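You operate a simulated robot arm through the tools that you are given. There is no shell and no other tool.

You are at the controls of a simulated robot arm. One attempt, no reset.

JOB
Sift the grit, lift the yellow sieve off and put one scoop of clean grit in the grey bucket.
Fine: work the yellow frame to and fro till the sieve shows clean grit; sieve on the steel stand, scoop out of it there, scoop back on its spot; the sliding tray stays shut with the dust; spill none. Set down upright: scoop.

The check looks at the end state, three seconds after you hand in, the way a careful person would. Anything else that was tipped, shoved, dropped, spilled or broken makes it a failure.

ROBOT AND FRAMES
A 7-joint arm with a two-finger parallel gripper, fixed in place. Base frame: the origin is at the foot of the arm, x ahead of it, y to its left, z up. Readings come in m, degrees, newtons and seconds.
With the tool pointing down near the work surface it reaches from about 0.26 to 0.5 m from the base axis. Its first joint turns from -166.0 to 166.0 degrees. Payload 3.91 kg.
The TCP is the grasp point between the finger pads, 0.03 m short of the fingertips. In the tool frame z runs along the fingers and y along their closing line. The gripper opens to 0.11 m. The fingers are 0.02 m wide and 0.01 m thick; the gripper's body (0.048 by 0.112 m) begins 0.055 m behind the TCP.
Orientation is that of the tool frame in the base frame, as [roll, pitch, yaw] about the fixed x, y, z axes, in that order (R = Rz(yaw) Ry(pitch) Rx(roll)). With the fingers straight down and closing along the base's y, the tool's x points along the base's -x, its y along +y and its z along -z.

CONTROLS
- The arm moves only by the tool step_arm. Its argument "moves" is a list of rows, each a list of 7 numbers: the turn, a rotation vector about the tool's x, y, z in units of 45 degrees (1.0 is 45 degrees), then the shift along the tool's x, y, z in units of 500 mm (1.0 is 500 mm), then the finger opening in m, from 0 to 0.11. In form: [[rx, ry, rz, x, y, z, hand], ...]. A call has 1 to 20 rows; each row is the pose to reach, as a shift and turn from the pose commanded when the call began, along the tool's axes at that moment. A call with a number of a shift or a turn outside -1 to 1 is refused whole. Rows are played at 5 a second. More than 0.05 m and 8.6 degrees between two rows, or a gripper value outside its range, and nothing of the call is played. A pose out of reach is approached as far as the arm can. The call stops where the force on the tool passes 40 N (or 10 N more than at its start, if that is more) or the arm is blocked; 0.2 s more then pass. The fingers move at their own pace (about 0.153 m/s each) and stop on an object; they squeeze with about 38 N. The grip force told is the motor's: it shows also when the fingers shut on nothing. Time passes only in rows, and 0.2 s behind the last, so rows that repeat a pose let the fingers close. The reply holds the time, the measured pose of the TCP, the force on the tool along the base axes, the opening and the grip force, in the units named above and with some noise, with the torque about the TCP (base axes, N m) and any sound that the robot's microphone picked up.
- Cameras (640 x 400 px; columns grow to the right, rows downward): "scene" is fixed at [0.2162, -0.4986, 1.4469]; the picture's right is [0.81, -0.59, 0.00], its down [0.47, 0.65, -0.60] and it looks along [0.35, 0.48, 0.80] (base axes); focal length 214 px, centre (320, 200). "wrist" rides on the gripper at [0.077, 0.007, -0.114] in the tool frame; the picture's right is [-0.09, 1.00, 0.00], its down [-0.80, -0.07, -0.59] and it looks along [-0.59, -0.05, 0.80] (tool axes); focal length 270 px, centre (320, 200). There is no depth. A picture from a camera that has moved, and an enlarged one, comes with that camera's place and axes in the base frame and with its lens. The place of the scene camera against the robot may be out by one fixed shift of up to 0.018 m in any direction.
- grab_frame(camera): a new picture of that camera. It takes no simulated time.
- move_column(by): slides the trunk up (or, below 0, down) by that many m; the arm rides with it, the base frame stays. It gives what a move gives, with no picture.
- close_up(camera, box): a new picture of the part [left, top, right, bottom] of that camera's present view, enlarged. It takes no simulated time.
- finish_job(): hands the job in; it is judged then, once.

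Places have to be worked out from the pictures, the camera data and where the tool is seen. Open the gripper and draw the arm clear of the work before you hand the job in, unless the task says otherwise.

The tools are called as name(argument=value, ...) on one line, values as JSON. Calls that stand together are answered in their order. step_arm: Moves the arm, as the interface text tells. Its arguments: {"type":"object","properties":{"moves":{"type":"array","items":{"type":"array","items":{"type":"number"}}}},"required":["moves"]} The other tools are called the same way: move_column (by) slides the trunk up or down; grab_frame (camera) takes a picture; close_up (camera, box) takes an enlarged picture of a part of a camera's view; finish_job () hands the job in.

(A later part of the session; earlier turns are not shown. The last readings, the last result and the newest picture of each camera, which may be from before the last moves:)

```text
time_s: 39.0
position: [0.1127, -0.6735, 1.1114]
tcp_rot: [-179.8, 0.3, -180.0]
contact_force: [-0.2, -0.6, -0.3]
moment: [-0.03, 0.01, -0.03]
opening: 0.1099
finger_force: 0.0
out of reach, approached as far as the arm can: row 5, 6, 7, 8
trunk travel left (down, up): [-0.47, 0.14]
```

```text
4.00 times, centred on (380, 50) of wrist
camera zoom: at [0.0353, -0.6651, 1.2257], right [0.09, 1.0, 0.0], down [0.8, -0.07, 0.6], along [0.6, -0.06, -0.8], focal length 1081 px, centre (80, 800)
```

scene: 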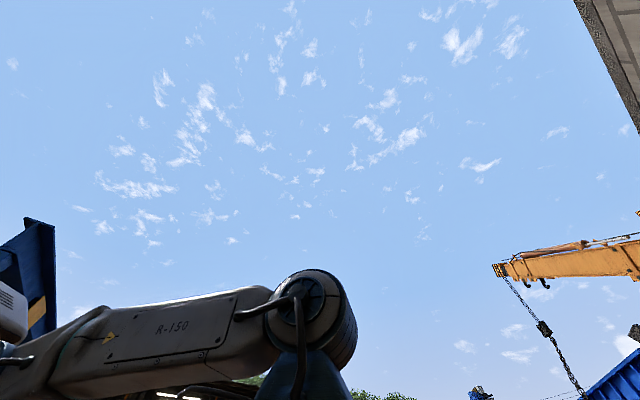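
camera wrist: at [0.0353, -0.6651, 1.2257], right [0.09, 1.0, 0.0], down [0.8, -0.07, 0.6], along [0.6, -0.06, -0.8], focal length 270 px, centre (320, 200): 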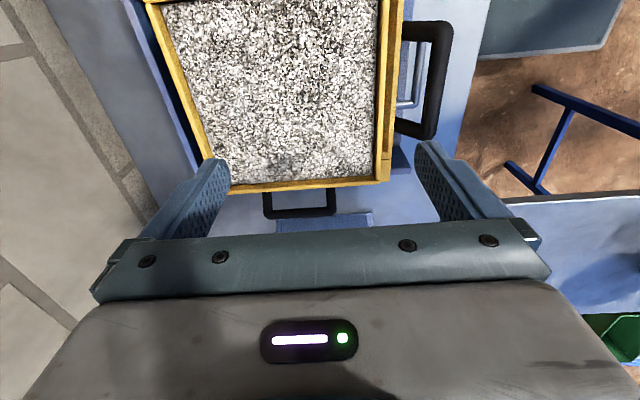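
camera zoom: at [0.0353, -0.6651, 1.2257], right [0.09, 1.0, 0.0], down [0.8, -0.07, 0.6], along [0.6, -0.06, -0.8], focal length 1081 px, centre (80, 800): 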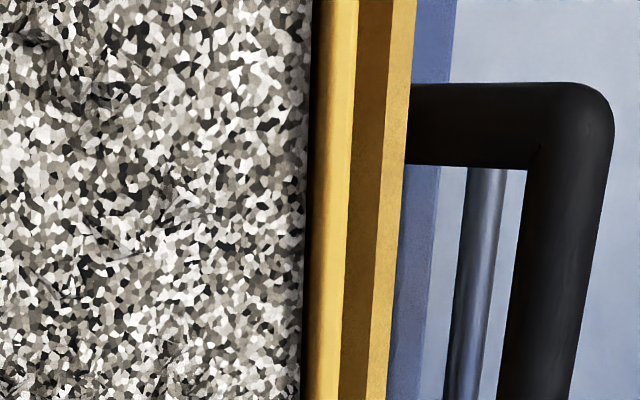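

Sieve-wall top corner (+x,+y) triangulates to (0.203, -0.615, 0.973) so the box spans about x 0.02–0.20, y -0.80–-0.615. I want a side view of the +y face, so I retract and yaw so that the camera looks toward -y.

step_arm(moves=[[0, 0, 0.15, 0, 0.07, -0.03, 0.11], [0, 0, 0.3, 0, 0.14, -0.06, 0.11], [0, 0, 0.45, 0, 0.21, -0.08, 0.11], [0, 0, 0.6, 0, 0.28, -0.08, 0.11], [0, 0, 0.75, 0, 0.36, -0.08, 0.11], [0, 0, 0.9, 0, 0.44, -0.08, 0.11], [0, 0, 1.0, 0, 0.44, -0.08, 0.11], [0, 0, 1.0, 0, 0.44, -0.08, 0.11]])

step_arm(moves=[[0, 0, 0.15, 0, 0, 0, 0.11], [0, 0, 0.3, 0, 0, 0, 0.11], [0, 0, 0.45, 0, 0, 0, 0.11], [0, 0, 0.6, 0, 0, 0, 0.11], [0, 0, 0.75, 0, 0, 0, 0.11], [0, 0, 0.9, 0, 0, 0, 0.11], [0, 0, 1.0, 0, 0, 0, 0.11], [0, 0, 1.0, 0, 0, 0, 0.11]])

grab_frame(camera="wrist")

```text
time_s: 40.8
position: [0.1115, -0.4514, 1.1505]
tcp_rot: [-179.9, 0.4, 134.9]
contact_force: [-1.0, 0.7, 0.3]
moment: [0.0, 0.02, -0.01]
opening: 0.1101
finger_force: 0.0
out of reach, approached as far as the arm can: row 1, 2, 3
trunk travel left (down, up): [-0.47, 0.14]
```

```text
time_s: 42.6
position: [0.1117, -0.4502, 1.151]
tcp_rot: [179.8, 0.2, 89.8]
contact_force: [0.3, -0.4, 0.0]
moment: [-0.03, -0.02, 0.01]
opening: 0.1103
finger_force: 0.1
trunk travel left (down, up): [-0.47, 0.14]
```

```text
taken
camera wrist: at [0.1185, -0.3737, 1.2653], right [1.0, -0.09, 0.01], down [-0.07, -0.8, 0.6], along [-0.05, -0.6, -0.8], focal length 270 px, centre (320, 200)
```

wrist: 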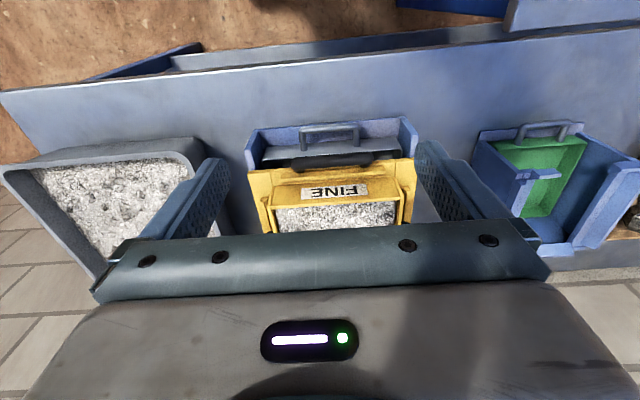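

Good view from the robot side. I tilt the tool outward and lower it to see the side of the frame and sieve at a flatter angle.

step_arm(moves=[[0, -0.15, 0, 0, 0, 0.05, 0.11], [0, -0.3, 0, 0, 0, 0.1, 0.11], [0, -0.45, 0, 0, 0, 0.15, 0.11], [0, -0.6, 0, 0, 0, 0.2, 0.11], [0, -0.7, 0, 0, 0, 0.2, 0.11], [0, -0.7, 0, 0, 0, 0.2, 0.11]])

grab_frame(camera="wrist")

close_up(camera="wrist", box=[210, 60, 450, 210])

```text
time_s: 44.0
position: [0.1116, -0.4521, 1.0521]
tcp_rot: [179.7, 31.8, 90.0]
contact_force: [0.0, 0.4, -0.4]
moment: [-0.01, 0.01, -0.01]
opening: 0.1103
finger_force: 0.1
trunk travel left (down, up): [-0.47, 0.14]
```

```text
taken
camera wrist: at [0.1187, -0.3256, 1.1083], right [1.0, -0.07, 0.05], down [-0.08, -0.37, 0.93], along [-0.05, -0.93, -0.37], focal length 270 px, centre (320, 200)
```

wrist: 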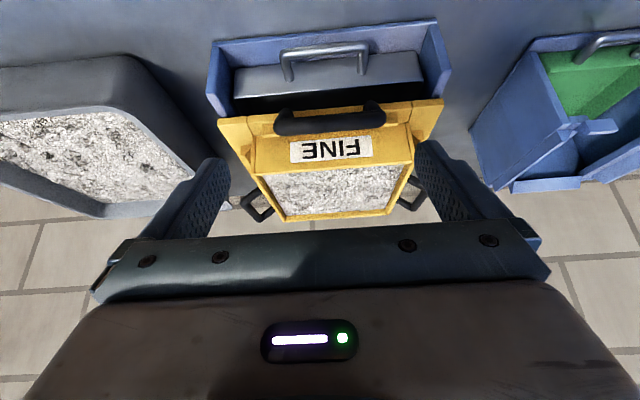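

```text
2.67 times, centred on (330, 135) of wrist
camera zoom: at [0.1187, -0.3256, 1.1083], right [1.0, -0.07, 0.05], down [-0.08, -0.37, 0.93], along [-0.05, -0.93, -0.37], focal length 721 px, centre (293, 373)
```

zoom: 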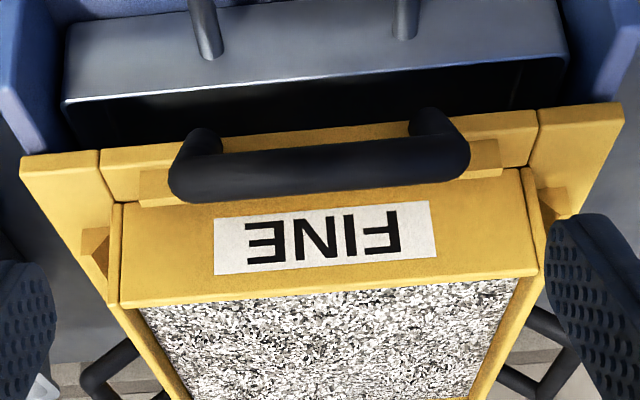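

Now it's clear: an outer yellow frame with cleats and the black bar handle (bar x 0.062–0.181, y≈-0.561, z≈0.93), and the FINE box sits in it (rim corner at (0.214,-0.612,0.956)); a steel tray with a handle lies below. I untilt and yaw back to 180° so that the fingers close along y on the bar.

step_arm(moves=[[0, 0.15, 0, -0.012, 0, -0.02, 0.11], [0, 0.3, 0, -0.024, 0, -0.04, 0.11], [0, 0.45, 0, -0.036, 0, -0.06, 0.11], [0, 0.6, 0, -0.048, 0, -0.08, 0.11], [0, 0.704, 0, -0.053, 0, -0.085, 0.11], [0, 0.704, 0, -0.053, 0, -0.085, 0.11]])

step_arm(moves=[[0, 0, -0.16, 0, 0, 0, 0.09], [0, 0, -0.33, 0, 0, 0, 0.08], [0, 0, -0.5, 0, 0, 0, 0.07], [0, 0, -0.67, 0, 0, 0, 0.06], [0, 0, -0.83, 0, 0, 0, 0.05], [0, 0, -1.0, 0, 0, 0, 0.05], [0, 0, -1.0, 0, 0, 0, 0.05]])

step_arm(moves=[[0, 0, -0.16, 0, 0, 0, 0.05], [0, 0, -0.33, 0, 0, 0, 0.05], [0, 0, -0.5, 0, 0, 0, 0.05], [0, 0, -0.67, 0, 0, 0, 0.05], [0, 0, -0.83, 0, 0, 0, 0.05], [0, 0, -1.0, 0, 0, 0, 0.05], [0, 0, -1.0, 0, 0, 0, 0.05]])

```text
time_s: 45.4
position: [0.1123, -0.4515, 1.1018]
tcp_rot: [179.7, 0.1, 90.0]
contact_force: [0.6, 0.1, 0.4]
moment: [0.01, 0.01, 0.0]
opening: 0.1101
finger_force: 0.2
trunk travel left (down, up): [-0.47, 0.14]
```

```text
time_s: 47.0
position: [0.1125, -0.4521, 1.1008]
tcp_rot: [179.8, 0.1, 135.0]
contact_force: [-0.1, -0.4, 0.0]
moment: [-0.01, 0.0, 0.0]
opening: 0.0504
finger_force: 0.0
trunk travel left (down, up): [-0.47, 0.14]
```

```text
time_s: 48.6
position: [0.1123, -0.4519, 1.1017]
tcp_rot: [180.0, 0.3, -179.9]
contact_force: [0.1, -0.1, -0.1]
moment: [0.01, -0.02, -0.06]
opening: 0.0503
finger_force: 0.1
trunk travel left (down, up): [-0.47, 0.14]
```

Now I position above the bar at (0.12, -0.561, 1.02) with the fingers 0.05 open and check the alignment.

step_arm(moves=[[0, 0, 0, -0.009, -0.08, 0, 0.05], [0, 0, 0, -0.018, -0.16, 0, 0.05], [0, 0, 0, -0.018, -0.218, 0.05, 0.05], [0, 0, 0, -0.018, -0.218, 0.1, 0.05], [0, 0, 0, -0.018, -0.218, 0.16, 0.05], [0, 0, 0, -0.018, -0.218, 0.16, 0.05]])

grab_frame(camera="wrist")

close_up(camera="wrist", box=[220, 50, 420, 240])

```text
time_s: 50.0
position: [0.1223, -0.5604, 1.0207]
tcp_rot: [-180.0, 0.3, -180.0]
contact_force: [-1.0, -0.2, 0.3]
moment: [0.01, 0.04, -0.01]
opening: 0.0502
finger_force: 0.1
trunk travel left (down, up): [-0.47, 0.14]
```

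```text
taken
camera wrist: at [0.0445, -0.5534, 1.1346], right [0.09, 1.0, 0.0], down [0.8, -0.07, 0.6], along [0.6, -0.05, -0.8], focal length 270 px, centre (320, 200)
```

wrist: 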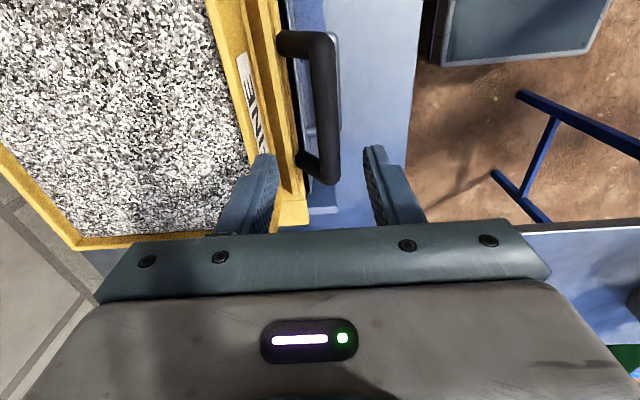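

```text
2.11 times, centred on (320, 145) of wrist
camera zoom: at [0.0445, -0.5534, 1.1346], right [0.09, 1.0, 0.0], down [0.8, -0.07, 0.6], along [0.6, -0.05, -0.8], focal length 569 px, centre (320, 316)
```

zoom: 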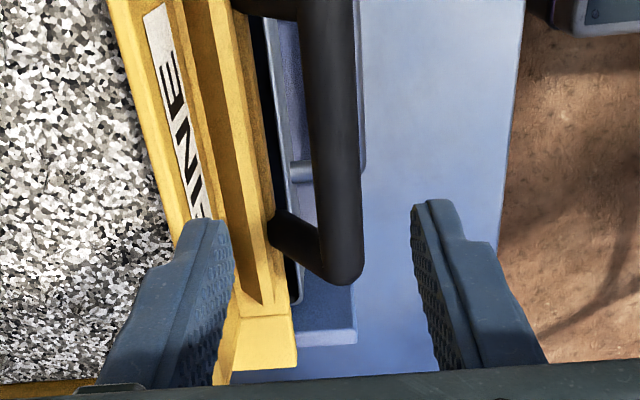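

The bar lies about 6 mm to +y of the tool line, so I shift that much and go down to z≈0.942 in small steps, watching for contact.

step_arm(moves=[[0, 0, 0, 0, 0.012, 0.03, 0.05], [0, 0, 0, 0, 0.012, 0.06, 0.05], [0, 0, 0, 0, 0.012, 0.09, 0.05], [0, 0, 0, 0, 0.012, 0.12, 0.05], [0, 0, 0, 0, 0.012, 0.14, 0.05], [0, 0, 0, 0, 0.012, 0.156, 0.05], [0, 0, 0, 0, 0.012, 0.156, 0.05]])

close_up(camera="wrist", box=[220, 50, 420, 240])

```text
time_s: 51.6
position: [0.1218, -0.5563, 0.9456]
tcp_rot: [-179.9, 0.3, -179.9]
contact_force: [-0.1, -0.4, 10.7]
moment: [-0.39, 0.1, 0.08]
opening: 0.0503
finger_force: 0.4
trunk travel left (down, up): [-0.47, 0.14]
```

```text
2.11 times, centred on (320, 145) of wrist
camera zoom: at [0.0448, -0.5477, 1.0587], right [0.09, 1.0, 0.0], down [0.8, -0.07, 0.6], along [0.6, -0.06, -0.8], focal length 569 px, centre (320, 316)
```

zoom: 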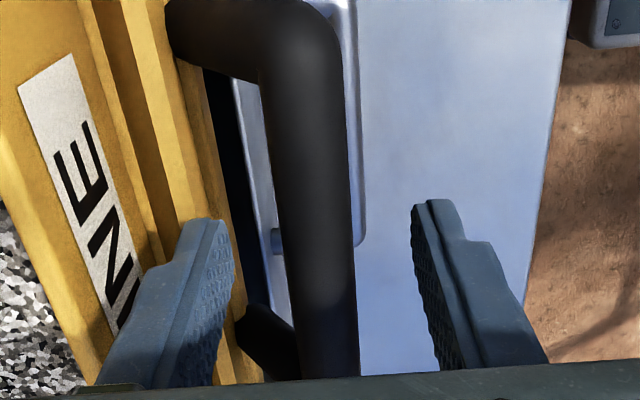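

The inner fingertip touched the cleat (10.7 N up at about y=-0.592). I back up 15 mm and narrow the opening so that the inner finger goes between bar and frame edge.

step_arm(moves=[[0, 0, 0, 0, 0, -0.02, 0.05], [0, 0, 0, 0, 0, -0.06, 0.045], [0, 0, 0, 0, 0.0, -0.06, 0.034], [0, 0, 0, 0, 0.0, -0.06, 0.034]])

close_up(camera="wrist", box=[220, 50, 420, 240])

```text
time_s: 52.6
position: [0.1217, -0.5553, 0.9743]
tcp_rot: [-180.0, 0.3, -179.9]
contact_force: [-0.3, 0.6, 0.0]
moment: [-0.01, 0.04, -0.02]
opening: 0.0339
finger_force: 0.0
trunk travel left (down, up): [-0.47, 0.14]
```

```text
2.11 times, centred on (320, 145) of wrist
camera zoom: at [0.0448, -0.5483, 1.0878], right [0.09, 1.0, 0.0], down [0.8, -0.07, 0.6], along [0.6, -0.05, -0.8], focal length 569 px, centre (320, 316)
```

zoom: 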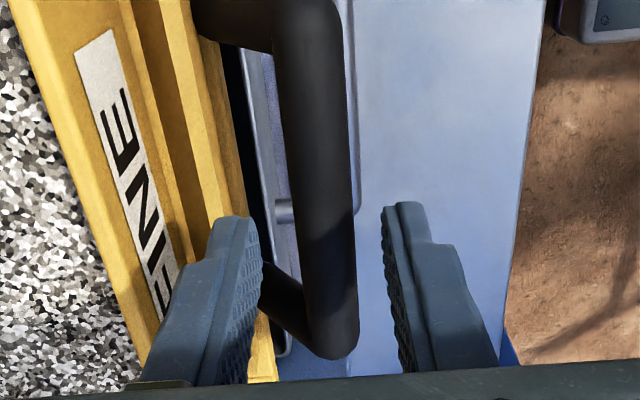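

Bar centre is aligned (y≈-0.5547). I descend in small steps to z≈0.937 with the narrower opening.

step_arm(moves=[[0, 0, 0, 0, 0, 0.02, 0.034], [0, 0, 0, 0, 0, 0.04, 0.034], [0, 0, 0, 0, 0, 0.055, 0.034], [0, 0, 0, 0, 0, 0.067, 0.034], [0, 0, 0, 0, 0, 0.075, 0.034], [0, 0, 0, 0, 0, 0.075, 0.034]])

```text
time_s: 54.0
position: [0.1217, -0.5538, 0.9355]
tcp_rot: [180.0, 0.3, -180.0]
contact_force: [-0.8, -0.3, 0.0]
moment: [0.01, 0.02, 0.0]
opening: 0.034
finger_force: 0.1
trunk travel left (down, up): [-0.47, 0.14]
```

No contact on the way down. I close the fingers on the bar.

step_arm(moves=[[0, 0, 0, 0, 0, 0, 0.025], [0, 0, 0, 0, 0, 0, 0.015], [0, 0, 0, 0, 0, 0, 0.01], [0, 0, 0, 0, 0, 0, 0.01], [0, 0, 0, 0, 0, 0, 0.01]])

grab_frame(camera="wrist")

```text
time_s: 55.2
position: [0.1226, -0.5551, 0.9372]
tcp_rot: [180.0, 0.2, 180.0]
contact_force: [0.2, 0.4, -1.4]
moment: [0.01, 0.03, -0.31]
opening: 0.0176
finger_force: 44.8
trunk travel left (down, up): [-0.47, 0.14]
```

```text
taken
camera wrist: at [0.0448, -0.5479, 1.0498], right [0.09, 1.0, 0.0], down [0.8, -0.07, 0.6], along [0.6, -0.05, -0.8], focal length 270 px, centre (320, 200)
```

wrist: 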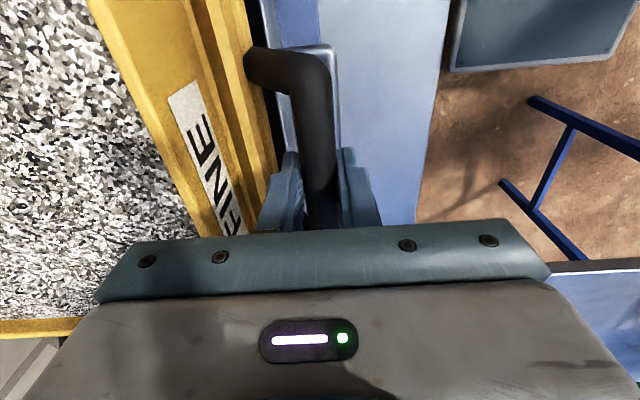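

The bar is gripped (17.6 mm, 45 N). I save a reference picture of the grit, then pull gently along +y.

close_up(camera="wrist", box=[0, 0, 200, 200])

step_arm(moves=[[0, 0, 0, 0, 0.01, 0, 0.01], [0, 0, 0, 0, 0.02, 0, 0.01], [0, 0, 0, 0, 0.03, 0, 0.01], [0, 0, 0, 0, 0.04, 0, 0.01], [0, 0, 0, 0, 0.04, 0, 0.01]])

grab_frame(camera="wrist")

```text
2.00 times, centred on (100, 100) of wrist
camera zoom: at [0.0448, -0.5479, 1.0498], right [0.09, 1.0, 0.0], down [0.8, -0.07, 0.6], along [0.6, -0.05, -0.8], focal length 541 px, centre (760, 400)
```

zoom: 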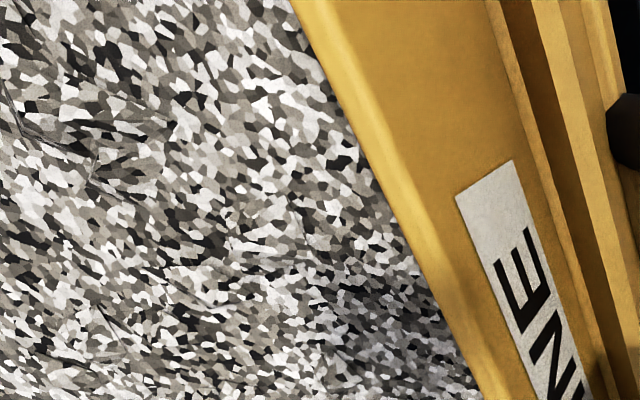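

```text
time_s: 56.4
position: [0.1208, -0.5358, 0.9362]
tcp_rot: [-179.9, 0.2, -179.9]
contact_force: [0.0, 0.5, -4.6]
moment: [0.08, -0.06, -0.33]
opening: 0.0174
finger_force: 44.7
trunk travel left (down, up): [-0.47, 0.14]
```

```text
taken
camera wrist: at [0.0447, -0.5282, 1.0498], right [0.09, 1.0, 0.0], down [0.8, -0.07, 0.6], along [0.6, -0.05, -0.8], focal length 270 px, centre (320, 200)
```

wrist: 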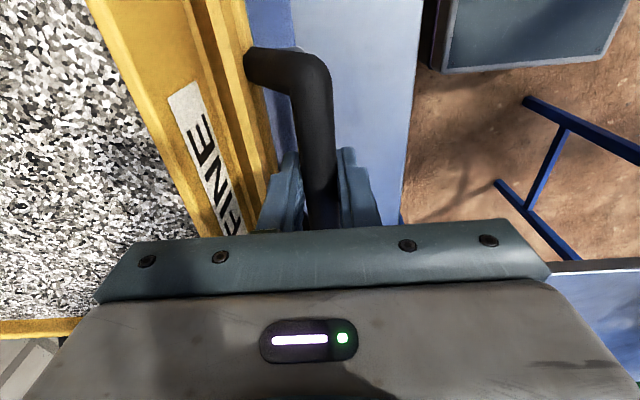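

The frame slides freely along y with the sieve. I probe the other way and find the travel.

step_arm(moves=[[0, 0, 0, 0, -0.02, 0, 0.01], [0, 0, 0, 0, -0.04, 0, 0.01], [0, 0, 0, 0, -0.05, 0, 0.01], [0, 0, 0, 0, -0.06, 0, 0.01], [0, 0, 0, 0, -0.07, 0, 0.01], [0, 0, 0, 0, -0.08, 0, 0.01], [0, 0, 0, 0, -0.08, 0, 0.01]])

close_up(camera="wrist", box=[0, 0, 200, 200])

```text
time_s: 58.0
position: [0.1219, -0.5743, 0.9367]
tcp_rot: [-179.9, 0.2, 180.0]
contact_force: [-0.1, -0.3, -2.2]
moment: [0.0, -0.14, -0.22]
opening: 0.0178
finger_force: 45.0
trunk travel left (down, up): [-0.47, 0.14]
```

```text
2.00 times, centred on (100, 100) of wrist
camera zoom: at [0.0448, -0.5684, 1.0498], right [0.09, 1.0, 0.0], down [0.8, -0.07, 0.6], along [0.6, -0.05, -0.8], focal length 541 px, centre (760, 400)
```

zoom: 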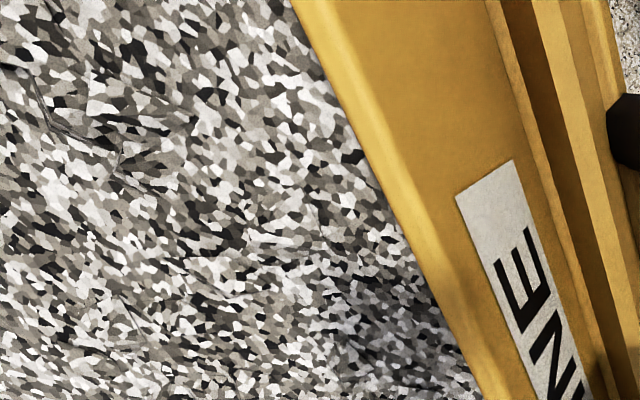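

Fine dust is already visible in the tray below, so the shaking works. I do five full strokes of 4 cm.

step_arm(moves=[[0, 0, 0, 0, 0.04, 0, 0.01], [0, 0, 0, 0, 0.08, 0, 0.01], [0, 0, 0, 0, 0.04, 0, 0.01], [0, 0, 0, 0, 0.0, 0, 0.01], [0, 0, 0, 0, 0.04, 0, 0.01], [0, 0, 0, 0, 0.08, 0, 0.01], [0, 0, 0, 0, 0.04, 0, 0.01], [0, 0, 0, 0, 0.0, 0, 0.01], [0, 0, 0, 0, 0.04, 0, 0.01], [0, 0, 0, 0, 0.08, 0, 0.01], [0, 0, 0, 0, 0.04, 0, 0.01], [0, 0, 0, 0, 0.0, 0, 0.01], [0, 0, 0, 0, 0.04, 0, 0.01], [0, 0, 0, 0, 0.08, 0, 0.01], [0, 0, 0, 0, 0.04, 0, 0.01], [0, 0, 0, 0, 0.0, 0, 0.01], [0, 0, 0, 0, 0.04, 0, 0.01], [0, 0, 0, 0, 0.08, 0, 0.01], [0, 0, 0, 0, 0.04, 0, 0.01], [0, 0, 0, 0, 0.0, 0, 0.01]])

grab_frame(camera="wrist")

close_up(camera="wrist", box=[0, 0, 200, 200])

```text
time_s: 62.2
position: [0.1226, -0.5762, 0.9364]
tcp_rot: [-179.9, 0.3, 180.0]
contact_force: [1.0, -1.2, -3.0]
moment: [0.01, 0.01, -0.35]
opening: 0.0176
finger_force: 45.1
trunk travel left (down, up): [-0.47, 0.14]
```

```text
taken
camera wrist: at [0.0447, -0.5691, 1.0498], right [0.09, 1.0, 0.0], down [0.8, -0.07, 0.6], along [0.6, -0.05, -0.8], focal length 270 px, centre (320, 200)
```

wrist: 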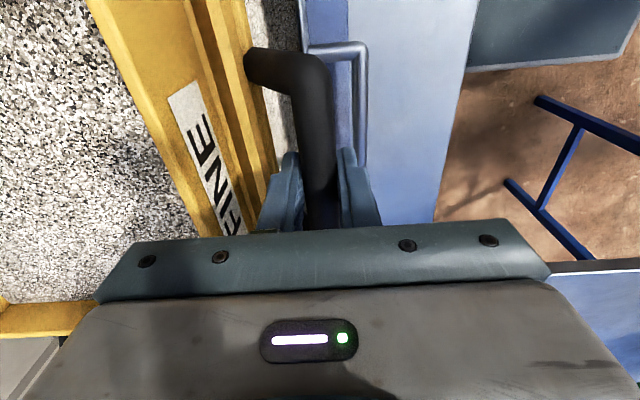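

```text
2.00 times, centred on (100, 100) of wrist
camera zoom: at [0.0447, -0.5691, 1.0498], right [0.09, 1.0, 0.0], down [0.8, -0.07, 0.6], along [0.6, -0.05, -0.8], focal length 541 px, centre (760, 400)
```

zoom: 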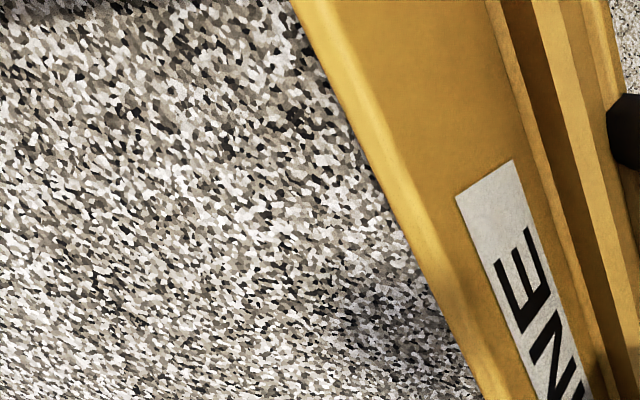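

The grit's look is changing (its surface is sinking and lighter) and dust collects in the tray. I shake another five strokes.

step_arm(moves=[[0, 0, 0, 0, 0.04, 0, 0.01], [0, 0, 0, 0, 0.08, 0, 0.01], [0, 0, 0, 0, 0.04, 0, 0.01], [0, 0, 0, 0, 0.0, 0, 0.01], [0, 0, 0, 0, 0.04, 0, 0.01], [0, 0, 0, 0, 0.08, 0, 0.01], [0, 0, 0, 0, 0.04, 0, 0.01], [0, 0, 0, 0, 0.0, 0, 0.01], [0, 0, 0, 0, 0.04, 0, 0.01], [0, 0, 0, 0, 0.08, 0, 0.01], [0, 0, 0, 0, 0.04, 0, 0.01], [0, 0, 0, 0, 0.0, 0, 0.01], [0, 0, 0, 0, 0.04, 0, 0.01], [0, 0, 0, 0, 0.08, 0, 0.01], [0, 0, 0, 0, 0.04, 0, 0.01], [0, 0, 0, 0, 0.0, 0, 0.01], [0, 0, 0, 0, 0.04, 0, 0.01], [0, 0, 0, 0, 0.08, 0, 0.01], [0, 0, 0, 0, 0.04, 0, 0.01], [0, 0, 0, 0, 0.0, 0, 0.01]])

close_up(camera="wrist", box=[0, 0, 200, 200])

```text
time_s: 66.4
position: [0.1221, -0.5754, 0.9362]
tcp_rot: [-179.9, 0.3, -179.9]
contact_force: [-0.4, -1.0, -4.2]
moment: [-0.03, 0.12, -0.32]
opening: 0.0176
finger_force: 45.2
trunk travel left (down, up): [-0.47, 0.14]
```

```text
2.00 times, centred on (100, 100) of wrist
camera zoom: at [0.0447, -0.5687, 1.0499], right [0.09, 1.0, 0.0], down [0.8, -0.07, 0.6], along [0.6, -0.05, -0.8], focal length 541 px, centre (760, 400)
```

zoom: 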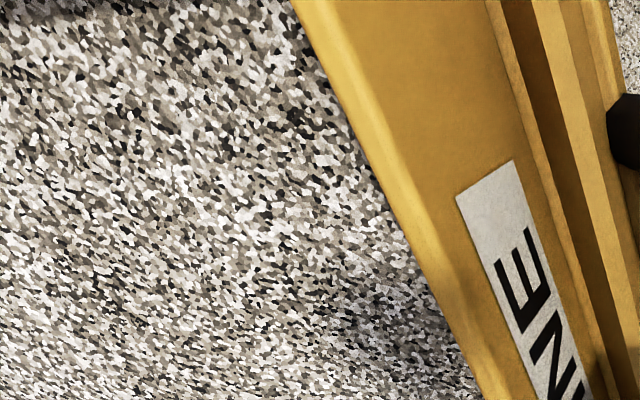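

The last two pictures look the same, so the sifting seems done. For certainty I give it another round of quicker strokes and compare once more.

step_arm(moves=[[0, 0, 0, 0, 0.05, 0, 0.01], [0, 0, 0, 0, 0.085, 0, 0.01], [0, 0, 0, 0, 0.03, 0, 0.01], [0, 0, 0, 0, 0.0, 0, 0.01], [0, 0, 0, 0, 0.05, 0, 0.01], [0, 0, 0, 0, 0.085, 0, 0.01], [0, 0, 0, 0, 0.03, 0, 0.01], [0, 0, 0, 0, 0.0, 0, 0.01], [0, 0, 0, 0, 0.05, 0, 0.01], [0, 0, 0, 0, 0.085, 0, 0.01], [0, 0, 0, 0, 0.03, 0, 0.01], [0, 0, 0, 0, 0.0, 0, 0.01], [0, 0, 0, 0, 0.05, 0, 0.01], [0, 0, 0, 0, 0.085, 0, 0.01], [0, 0, 0, 0, 0.03, 0, 0.01], [0, 0, 0, 0, 0.0, 0, 0.01], [0, 0, 0, 0, 0.02, 0, 0.01], [0, 0, 0, 0, 0.042, 0, 0.01], [0, 0, 0, 0, 0.042, 0, 0.01]])

close_up(camera="wrist", box=[0, 0, 200, 200])

grab_frame(camera="wrist")

```text
time_s: 70.4
position: [0.1212, -0.5551, 0.9357]
tcp_rot: [180.0, 0.3, 179.9]
contact_force: [-4.4, 0.8, -7.6]
moment: [0.12, -0.25, -0.23]
opening: 0.0175
finger_force: 45.0
trunk travel left (down, up): [-0.47, 0.14]
```

```text
2.00 times, centred on (100, 100) of wrist
camera zoom: at [0.0447, -0.5476, 1.0497], right [0.09, 1.0, 0.0], down [0.8, -0.07, 0.6], along [0.6, -0.05, -0.8], focal length 541 px, centre (760, 400)
```

zoom: 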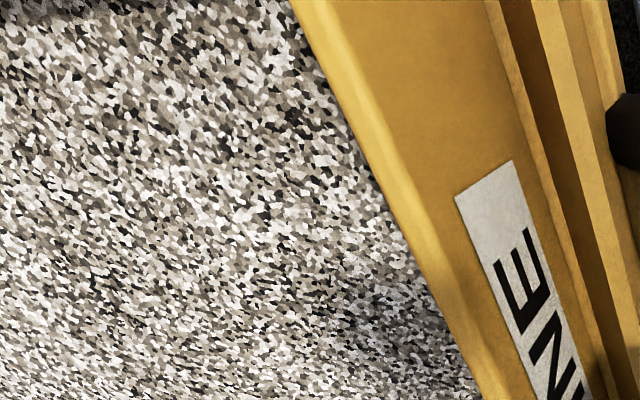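

```text
taken
camera wrist: at [0.0447, -0.5476, 1.0497], right [0.09, 1.0, 0.0], down [0.8, -0.07, 0.6], along [0.6, -0.05, -0.8], focal length 270 px, centre (320, 200)
```

wrist: 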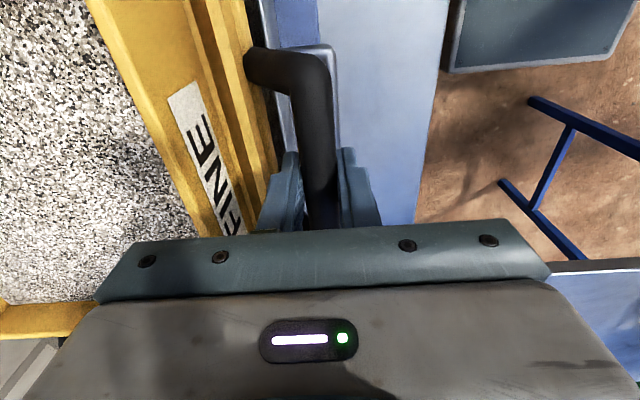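

The appearance is stable, so the grit is clean. Now I test gently, by lifting 4 mm, whether the frame is captive in the rig or comes up with the sieve.

step_arm(moves=[[0, 0, 0, 0, 0, -0.002, 0.01], [0, 0, 0, 0, 0, -0.004, 0.01], [0, 0, 0, 0, 0, -0.006, 0.01], [0, 0, 0, 0, 0, -0.008, 0.01], [0, 0, 0, 0, 0, -0.008, 0.01]])

grab_frame(camera="wrist")

```text
time_s: 71.6
position: [0.1218, -0.5524, 0.9363]
tcp_rot: [179.4, 0.2, -180.0]
contact_force: [-1.6, 1.0, -14.6]
moment: [-0.05, -0.22, -0.31]
opening: 0.0178
finger_force: 45.8
trunk travel left (down, up): [-0.47, 0.14]
stopped in row 5: the force on the tool passed its limit at 41 N (the readings are from after the stop); the commanded pose is now the measured one
```

```text
taken
camera wrist: at [0.0449, -0.5464, 1.0501], right [0.09, 1.0, 0.01], down [0.8, -0.08, 0.6], along [0.6, -0.04, -0.8], focal length 270 px, centre (320, 200)
```

wrist: 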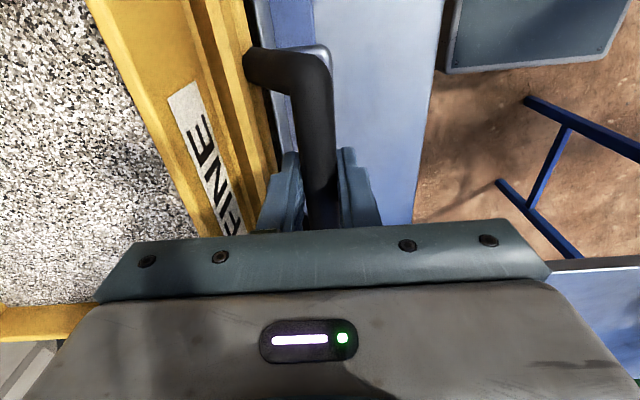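

Lifting is blocked at 41 N, so the frame is captive on its slide and the sieve is the separate inner FINE box with its own ±x handles. I release the bar (frame is back at its original spot) and go up.

step_arm(moves=[[0, 0, 0, 0, -0.003, 0, 0.02], [0, 0, 0, 0, -0.003, 0, 0.034], [0, 0, 0, 0, -0.003, 0, 0.034], [0, 0, 0, 0, -0.003, -0.03, 0.034], [0, 0, 0, 0, -0.003, -0.07, 0.034], [0, 0, 0, 0, -0.003, -0.12, 0.034], [0, 0, 0, 0, 0.03, -0.2, 0.05], [0, 0, 0, 0, 0.06, -0.28, 0.08], [0, 0, 0, 0, 0.08, -0.34, 0.11], [0, 0, 0, 0, 0.08, -0.34, 0.11]])

grab_frame(camera="wrist")

```text
time_s: 73.8
position: [0.1217, -0.5136, 1.1087]
tcp_rot: [179.8, 0.2, -180.0]
contact_force: [0.6, -0.1, -0.7]
moment: [0.03, 0.0, 0.0]
opening: 0.1098
finger_force: 0.1
trunk travel left (down, up): [-0.47, 0.14]
```

```text
taken
camera wrist: at [0.0446, -0.507, 1.2218], right [0.09, 1.0, 0.0], down [0.8, -0.07, 0.6], along [0.6, -0.05, -0.8], focal length 270 px, centre (320, 200)
```

wrist: 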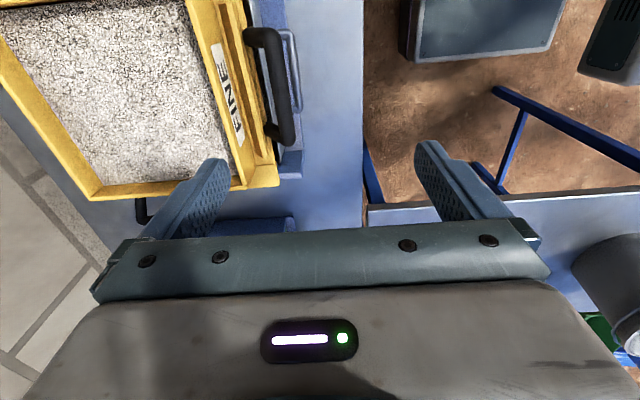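

The grit is evenly light now. I yaw the tool to 90° (fingers closing along x) and go look at the -x handle of the sieve and the gap to the grit bin; the trunk goes up for reach.

step_arm(moves=[[0, 0, 0.16, 0.03, 0, 0, 0.11], [0, 0, 0.33, 0.06, 0, 0, 0.11], [0, 0, 0.5, 0.09, 0, 0, 0.11], [0, 0, 0.67, 0.12, 0, 0, 0.11], [0, 0, 0.83, 0.15, 0, 0, 0.11], [0, 0, 1.0, 0.18, 0, 0, 0.11], [0, 0, 1.0, 0.18, 0, 0, 0.11]])

step_arm(moves=[[0, 0, 0.16, 0, 0, 0, 0.11], [0, 0, 0.33, 0, 0, 0, 0.11], [0, 0, 0.5, 0, 0, 0, 0.11], [0, 0, 0.67, 0, 0, 0, 0.11], [0, 0, 0.83, 0, 0, 0, 0.11], [0, 0, 1.0, 0, 0, 0, 0.11], [0, 0, 1.0, 0, 0, 0, 0.11]])

move_column(by=0.08)

grab_frame(camera="wrist")

```text
time_s: 75.4
position: [0.0299, -0.5134, 1.1089]
tcp_rot: [179.6, 0.0, 134.9]
contact_force: [0.0, 0.6, 0.3]
moment: [0.0, 0.0, 0.0]
opening: 0.1097
finger_force: 0.0
trunk travel left (down, up): [-0.47, 0.14]
```

```text
time_s: 77.0
position: [0.0316, -0.5148, 1.1084]
tcp_rot: [179.7, -0.4, 89.9]
contact_force: [0.0, -0.1, -0.1]
moment: [0.01, 0.0, -0.02]
opening: 0.11
finger_force: 0.0
trunk travel left (down, up): [-0.47, 0.14]
```

```text
time_s: 78.2
position: [0.0319, -0.5137, 1.1877]
tcp_rot: [179.8, -0.2, 90.0]
contact_force: [0.3, 0.2, 0.3]
moment: [-0.06, -0.02, 0.0]
opening: 0.1099
finger_force: 0.1
trunk travel left (down, up): [-0.55, 0.06]
```

```text
taken
camera wrist: at [0.0378, -0.4371, 1.3026], right [1.0, -0.09, 0.0], down [-0.07, -0.8, 0.59], along [-0.05, -0.59, -0.81], focal length 270 px, centre (320, 200)
```

wrist: 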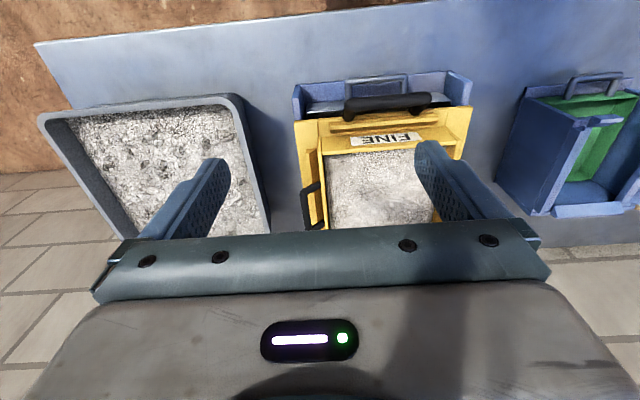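

I move out over the -x handle at a safe height to look down on it.

step_arm(moves=[[0, 0, 0, -0.08, -0.03, 0.03, 0.11], [0, 0, 0, -0.16, -0.06, 0.06, 0.11], [0, 0, 0, -0.24, -0.098, 0.09, 0.11], [0, 0, 0, -0.294, -0.098, 0.12, 0.11], [0, 0, 0, -0.294, -0.098, 0.12, 0.11]])

grab_frame(camera="wrist")

close_up(camera="wrist", box=[210, 30, 430, 230])

```text
time_s: 79.4
position: [-0.0182, -0.6608, 1.1257]
tcp_rot: [179.8, -0.2, 90.1]
contact_force: [0.2, 0.1, -0.8]
moment: [-0.04, 0.0, 0.01]
opening: 0.11
finger_force: 0.1
trunk travel left (down, up): [-0.55, 0.06]
```

```text
taken
camera wrist: at [-0.0107, -0.5839, 1.2422], right [1.0, -0.09, 0.0], down [-0.07, -0.8, 0.59], along [-0.05, -0.59, -0.81], focal length 270 px, centre (320, 200)
```

wrist: 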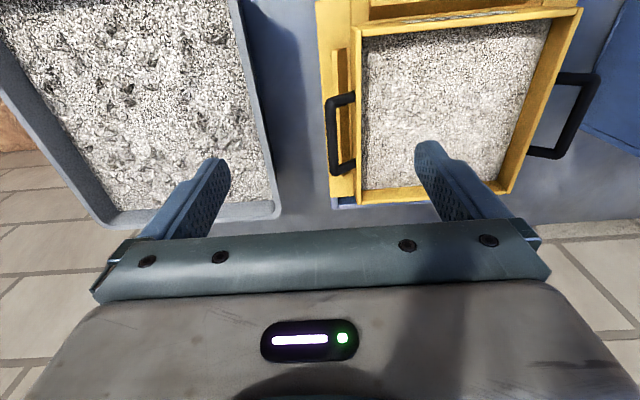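

```text
2.00 times, centred on (320, 130) of wrist
camera zoom: at [-0.0107, -0.5839, 1.2422], right [1.0, -0.09, 0.0], down [-0.07, -0.8, 0.59], along [-0.05, -0.59, -0.81], focal length 541 px, centre (320, 340)
```

zoom: 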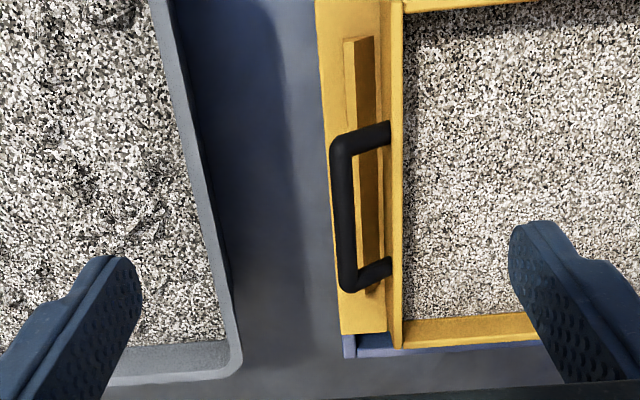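

From above: the handle bar runs y -0.67 to -0.76 at x≈-0.007 with a ~20 mm gap to the box wall, a cleat under it, and the bin's rim is well clear (≈x -0.095, z 0.87). I take a low-angle look along -y to get the bar's height.

step_arm(moves=[[0, 0, 0, 0.08, 0, 0, 0.11], [0, -0.1, 0, 0.16, 0, 0, 0.11], [0, -0.25, 0, 0.24, 0, 0.03, 0.11], [0, -0.4, 0, 0.32, 0, 0.06, 0.11], [0, -0.55, 0, 0.32, 0, 0.09, 0.11], [0, -0.7, 0, 0.32, 0, 0.09, 0.11], [0, -0.7, 0, 0.32, 0, 0.09, 0.11]])

grab_frame(camera="wrist")

close_up(camera="wrist", box=[240, 80, 400, 210])

```text
time_s: 81.0
position: [-0.0179, -0.5003, 1.0828]
tcp_rot: [179.8, 31.3, 89.8]
contact_force: [0.0, -0.6, -0.7]
moment: [0.0, 0.0, -0.01]
opening: 0.1099
finger_force: 0.1
trunk travel left (down, up): [-0.55, 0.06]
```

```text
taken
camera wrist: at [-0.0112, -0.3745, 1.1407], right [1.0, -0.07, 0.05], down [-0.07, -0.38, 0.92], along [-0.05, -0.92, -0.38], focal length 270 px, centre (320, 200)
```

wrist: 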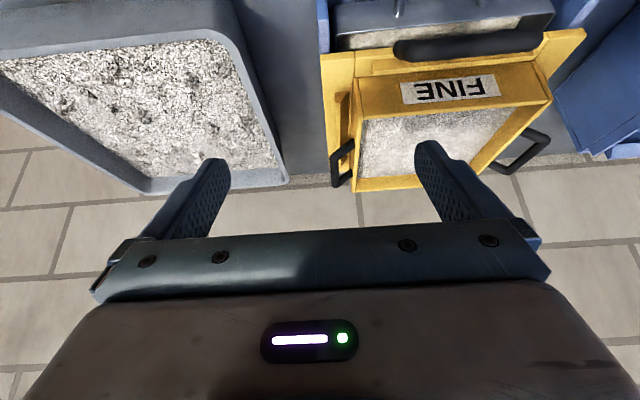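

```text
3.08 times, centred on (320, 145) of wrist
camera zoom: at [-0.0112, -0.3745, 1.1407], right [1.0, -0.07, 0.05], down [-0.07, -0.38, 0.92], along [-0.05, -0.92, -0.38], focal length 832 px, centre (320, 369)
```

zoom: 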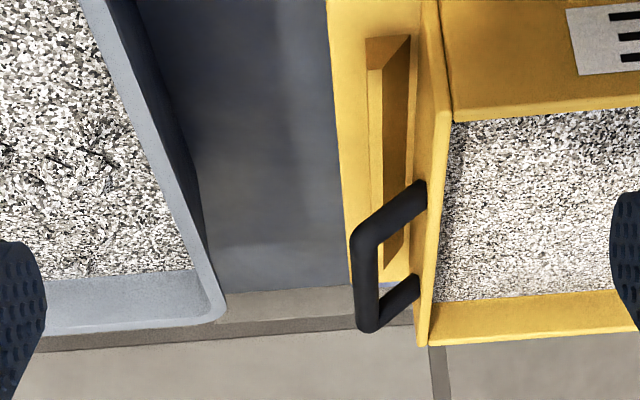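

The low view shows the handle bar is raised: bar centre ≈ x -0.0075, z ≈ 0.966, y -0.664…-0.749, about 13 mm thick, with ~20 mm to the wall. I'll grip it with the fingers tipped slightly (8°) toward the wall so the inner finger can carry the overhang; first I level the tool and move to a pre-grasp point.

step_arm(moves=[[0, 0.15, 0, 0, 0, 0, 0.09], [0, 0.3, 0, 0, 0, 0, 0.07], [0, 0.45, 0, 0, 0, 0, 0.05], [0, 0.6, 0, 0, 0, 0, 0.03], [0, 0.695, 0, 0, 0, 0, 0.03], [0, 0.695, 0, 0, 0, 0, 0.03]])

step_arm(moves=[[-0.03, 0, 0, -0.08, 0, 0, 0.03], [-0.06, 0, 0, -0.16, 0, 0, 0.03], [-0.09, 0, 0, -0.24, -0.003, 0, 0.03], [-0.12, 0, 0, -0.32, -0.006, 0, 0.03], [-0.15, 0, 0, -0.4124, -0.006, 0.03, 0.03], [-0.178, 0, 0, -0.4124, -0.006, 0.08, 0.03], [-0.178, 0, 0, -0.4124, -0.006, 0.12, 0.03], [-0.178, 0, 0, -0.4124, -0.006, 0.12, 0.03]])

grab_frame(camera="wrist")

close_up(camera="wrist", box=[220, 80, 420, 230])

```text
time_s: 82.4
position: [-0.0171, -0.5, 1.0835]
tcp_rot: [179.8, -0.1, 90.0]
contact_force: [-0.9, 0.5, -0.2]
moment: [-0.04, -0.01, 0.02]
opening: 0.0298
finger_force: 0.1
trunk travel left (down, up): [-0.55, 0.06]
```

```text
time_s: 84.2
position: [-0.0204, -0.7061, 1.0235]
tcp_rot: [171.7, 0.0, 90.0]
contact_force: [0.1, 0.4, 0.6]
moment: [0.01, 0.03, 0.01]
opening: 0.03
finger_force: 0.2
trunk travel left (down, up): [-0.55, 0.06]
```

```text
taken
camera wrist: at [-0.0292, -0.6291, 1.1373], right [0.99, -0.09, 0.14], down [-0.15, -0.8, 0.58], along [0.06, -0.59, -0.8], focal length 270 px, centre (320, 200)
```

wrist: 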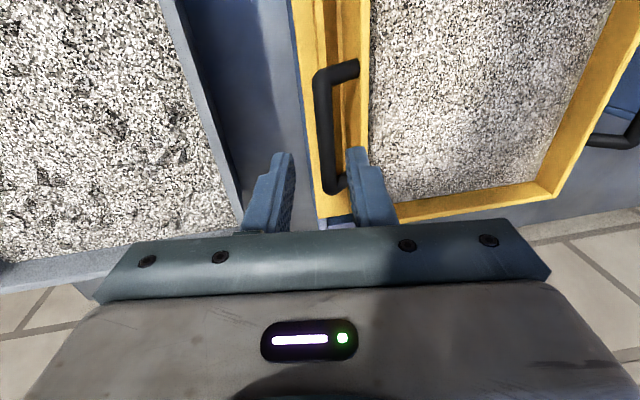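

```text
2.67 times, centred on (320, 155) of wrist
camera zoom: at [-0.0292, -0.6291, 1.1373], right [0.99, -0.09, 0.14], down [-0.15, -0.8, 0.58], along [0.06, -0.59, -0.8], focal length 721 px, centre (320, 320)
```

zoom: 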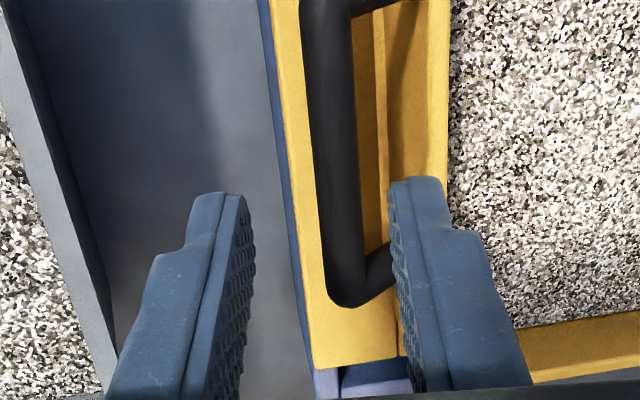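

The bar sits 3.3 mm toward +x of the tool axis (bar centre x≈-0.009, wall face ≈0.018). I shift 2 mm to centre the inner finger in the gap and advance along the tool axis in small steps.

step_arm(moves=[[0, 0, 0, 0, -0.0044, 0.02, 0.028], [0, 0, 0, 0, -0.0044, 0.04, 0.028], [0, 0, 0, 0, -0.0044, 0.06, 0.028], [0, 0, 0, 0, -0.0044, 0.08, 0.028], [0, 0, 0, 0, -0.0044, 0.1, 0.028], [0, 0, 0, 0, -0.0044, 0.115, 0.028], [0, 0, 0, 0, -0.0044, 0.125, 0.028], [0, 0, 0, 0, -0.0044, 0.135, 0.028], [0, 0, 0, 0, -0.0044, 0.135, 0.028]])

close_up(camera="wrist", box=[220, 80, 420, 230])

```text
time_s: 86.2
position: [-0.0135, -0.7056, 0.9556]
tcp_rot: [171.8, 0.0, 90.0]
contact_force: [0.3, 0.5, -1.3]
moment: [-0.01, -0.03, -0.01]
opening: 0.0283
finger_force: 0.1
trunk travel left (down, up): [-0.55, 0.06]
```

```text
2.67 times, centred on (320, 155) of wrist
camera zoom: at [-0.0221, -0.6292, 1.0695], right [0.99, -0.09, 0.14], down [-0.15, -0.8, 0.58], along [0.06, -0.59, -0.8], focal length 721 px, centre (320, 320)
```

zoom: 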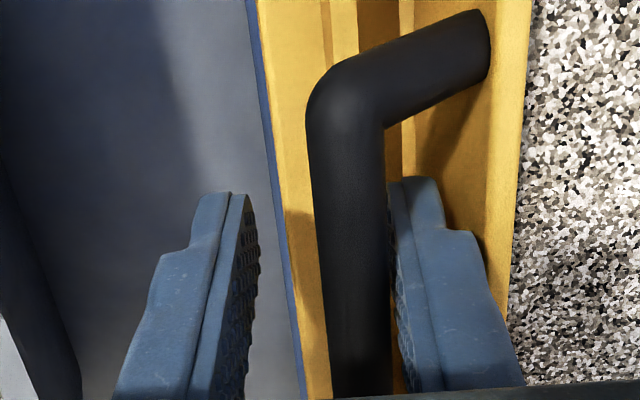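

Clean insertion without contact. I shift 5.5 mm to centre on the bar while narrowing the fingers, then close.

step_arm(moves=[[0, 0, 0, 0, 0.004, 0, 0.024], [0, 0, 0, 0, 0.008, 0, 0.02], [0, 0, 0, 0, 0.011, 0, 0.017], [0, 0, 0, 0, 0.011, 0, 0.012], [0, 0, 0, 0, 0.011, 0, 0.005], [0, 0, 0, 0, 0.011, 0, 0.005], [0, 0, 0, 0, 0.011, 0, 0.005]])

close_up(camera="wrist", box=[220, 80, 420, 230])

```text
time_s: 87.8
position: [-0.0065, -0.7079, 0.9562]
tcp_rot: [171.8, 0.0, 90.0]
contact_force: [4.2, 0.3, 2.4]
moment: [-0.23, 0.02, 0.23]
opening: 0.0114
finger_force: 38.3
trunk travel left (down, up): [-0.55, 0.06]
```

```text
2.67 times, centred on (320, 155) of wrist
camera zoom: at [-0.0156, -0.6293, 1.0708], right [0.99, -0.09, 0.14], down [-0.15, -0.8, 0.58], along [0.06, -0.59, -0.8], focal length 721 px, centre (320, 320)
```

zoom: 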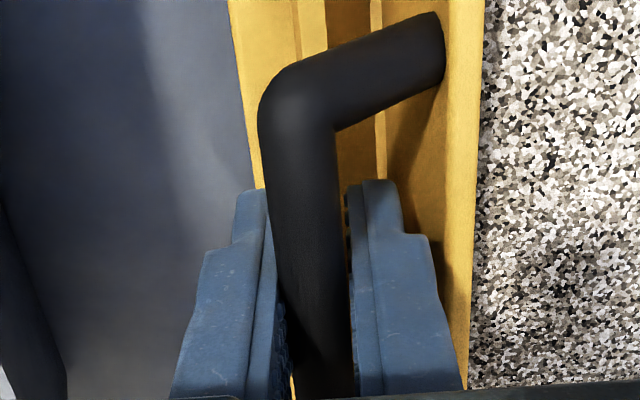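

Gripped (11.4 mm, 38 N). I now rotate the tool a few degrees about the bar so the inner fingertip nears the wall and supports the overhang, watching the moment.

step_arm(moves=[[-0.03, 0, 0, 0, 0.0005, 0, 0.005], [-0.06, 0, 0, 0, 0.001, 0, 0.005], [-0.09, 0, 0, 0, 0.0015, 0, 0.005], [-0.12, 0, 0, 0, 0.002, 0, 0.005], [-0.12, 0, 0, 0, 0.002, 0, 0.005]])

grab_frame(camera="wrist")

close_up(camera="wrist", box=[220, 80, 420, 230])

```text
time_s: 89.0
position: [-0.0049, -0.7065, 0.957]
tcp_rot: [166.2, -0.1, 90.0]
contact_force: [2.1, -0.1, -0.3]
moment: [0.08, 0.0, 0.22]
opening: 0.0113
finger_force: 38.2
trunk travel left (down, up): [-0.55, 0.06]
```

```text
taken
camera wrist: at [-0.0262, -0.6292, 1.0692], right [0.97, -0.09, 0.24], down [-0.21, -0.8, 0.56], along [0.14, -0.59, -0.79], focal length 270 px, centre (320, 200)
```

wrist: 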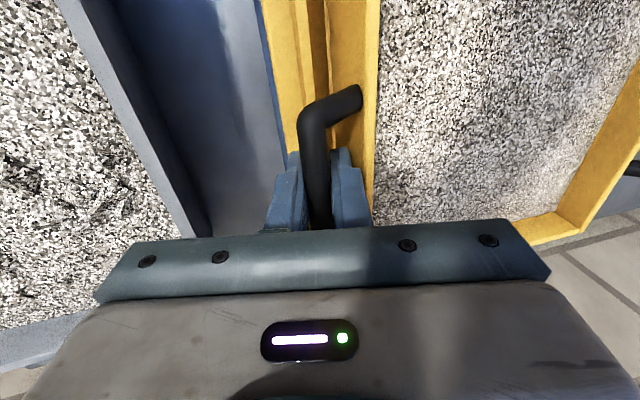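

```text
2.67 times, centred on (320, 155) of wrist
camera zoom: at [-0.0262, -0.6292, 1.0692], right [0.97, -0.09, 0.24], down [-0.21, -0.8, 0.56], along [0.14, -0.59, -0.79], focal length 721 px, centre (320, 320)
```

zoom: 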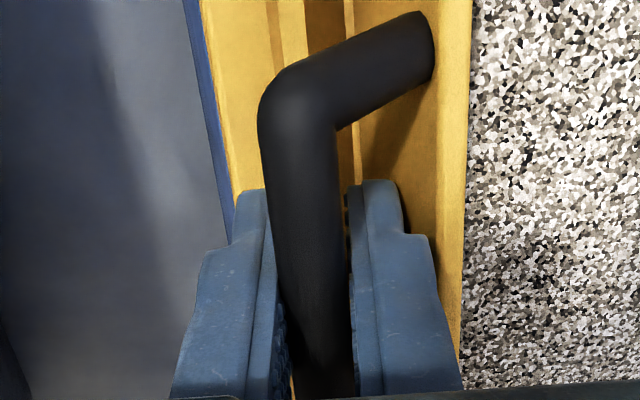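

No torque felt yet, the bar turns freely in the pads. I rotate a bit further in 1° steps until the fingertip bears on the wall.

step_arm(moves=[[-0.022, 0, 0, 0, 0.0004, 0, 0.005], [-0.044, 0, 0, 0, 0.0008, 0, 0.005], [-0.044, 0, 0, 0, 0.0008, 0, 0.005]])

step_arm(moves=[[-0.022, 0, 0, 0, 0.0004, 0, 0.005], [-0.044, 0, 0, 0, 0.0008, 0, 0.005], [-0.044, 0, 0, 0, 0.0008, 0, 0.005]])

```text
time_s: 89.8
position: [-0.006, -0.7063, 0.9566]
tcp_rot: [164.3, 0.0, 90.0]
contact_force: [0.6, 0.0, -0.1]
moment: [-0.07, 0.0, 0.13]
opening: 0.0113
finger_force: 38.2
trunk travel left (down, up): [-0.55, 0.06]
```

```text
time_s: 90.6
position: [-0.0058, -0.7067, 0.9557]
tcp_rot: [162.4, 0.1, 90.0]
contact_force: [-0.9, -0.6, 1.2]
moment: [0.23, 0.95, 0.25]
opening: 0.0113
finger_force: 37.9
trunk travel left (down, up): [-0.55, 0.06]
```

At 17.6° the fingertip bears on the wall (moment y jumped to 0.95 Nm), so the overhang is supported. I lift slowly by 1 cm and read the weight.

step_arm(moves=[[0, 0, 0, 0, 0.0015, -0.0048, 0.005], [0, 0, 0, 0, 0.003, -0.0095, 0.005], [0, 0, 0, 0, 0.0045, -0.0143, 0.005], [0, 0, 0, 0, 0.006, -0.019, 0.005], [0, 0, 0, 0, 0.006, -0.019, 0.005]])

grab_frame(camera="wrist")

```text
time_s: 91.8
position: [-0.0052, -0.7074, 0.9661]
tcp_rot: [162.3, -0.2, 90.0]
contact_force: [-0.9, 0.6, -9.4]
moment: [0.02, 1.18, -0.04]
opening: 0.011
finger_force: 37.9
trunk travel left (down, up): [-0.55, 0.06]
```

```text
taken
camera wrist: at [-0.0332, -0.6302, 1.0772], right [0.95, -0.09, 0.3], down [-0.25, -0.8, 0.54], along [0.19, -0.59, -0.78], focal length 270 px, centre (320, 200)
```

wrist: 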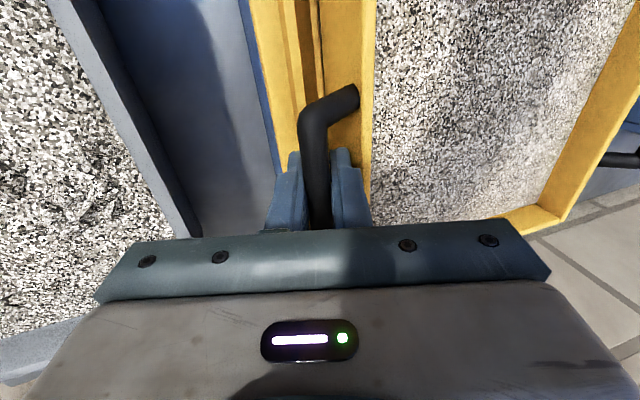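

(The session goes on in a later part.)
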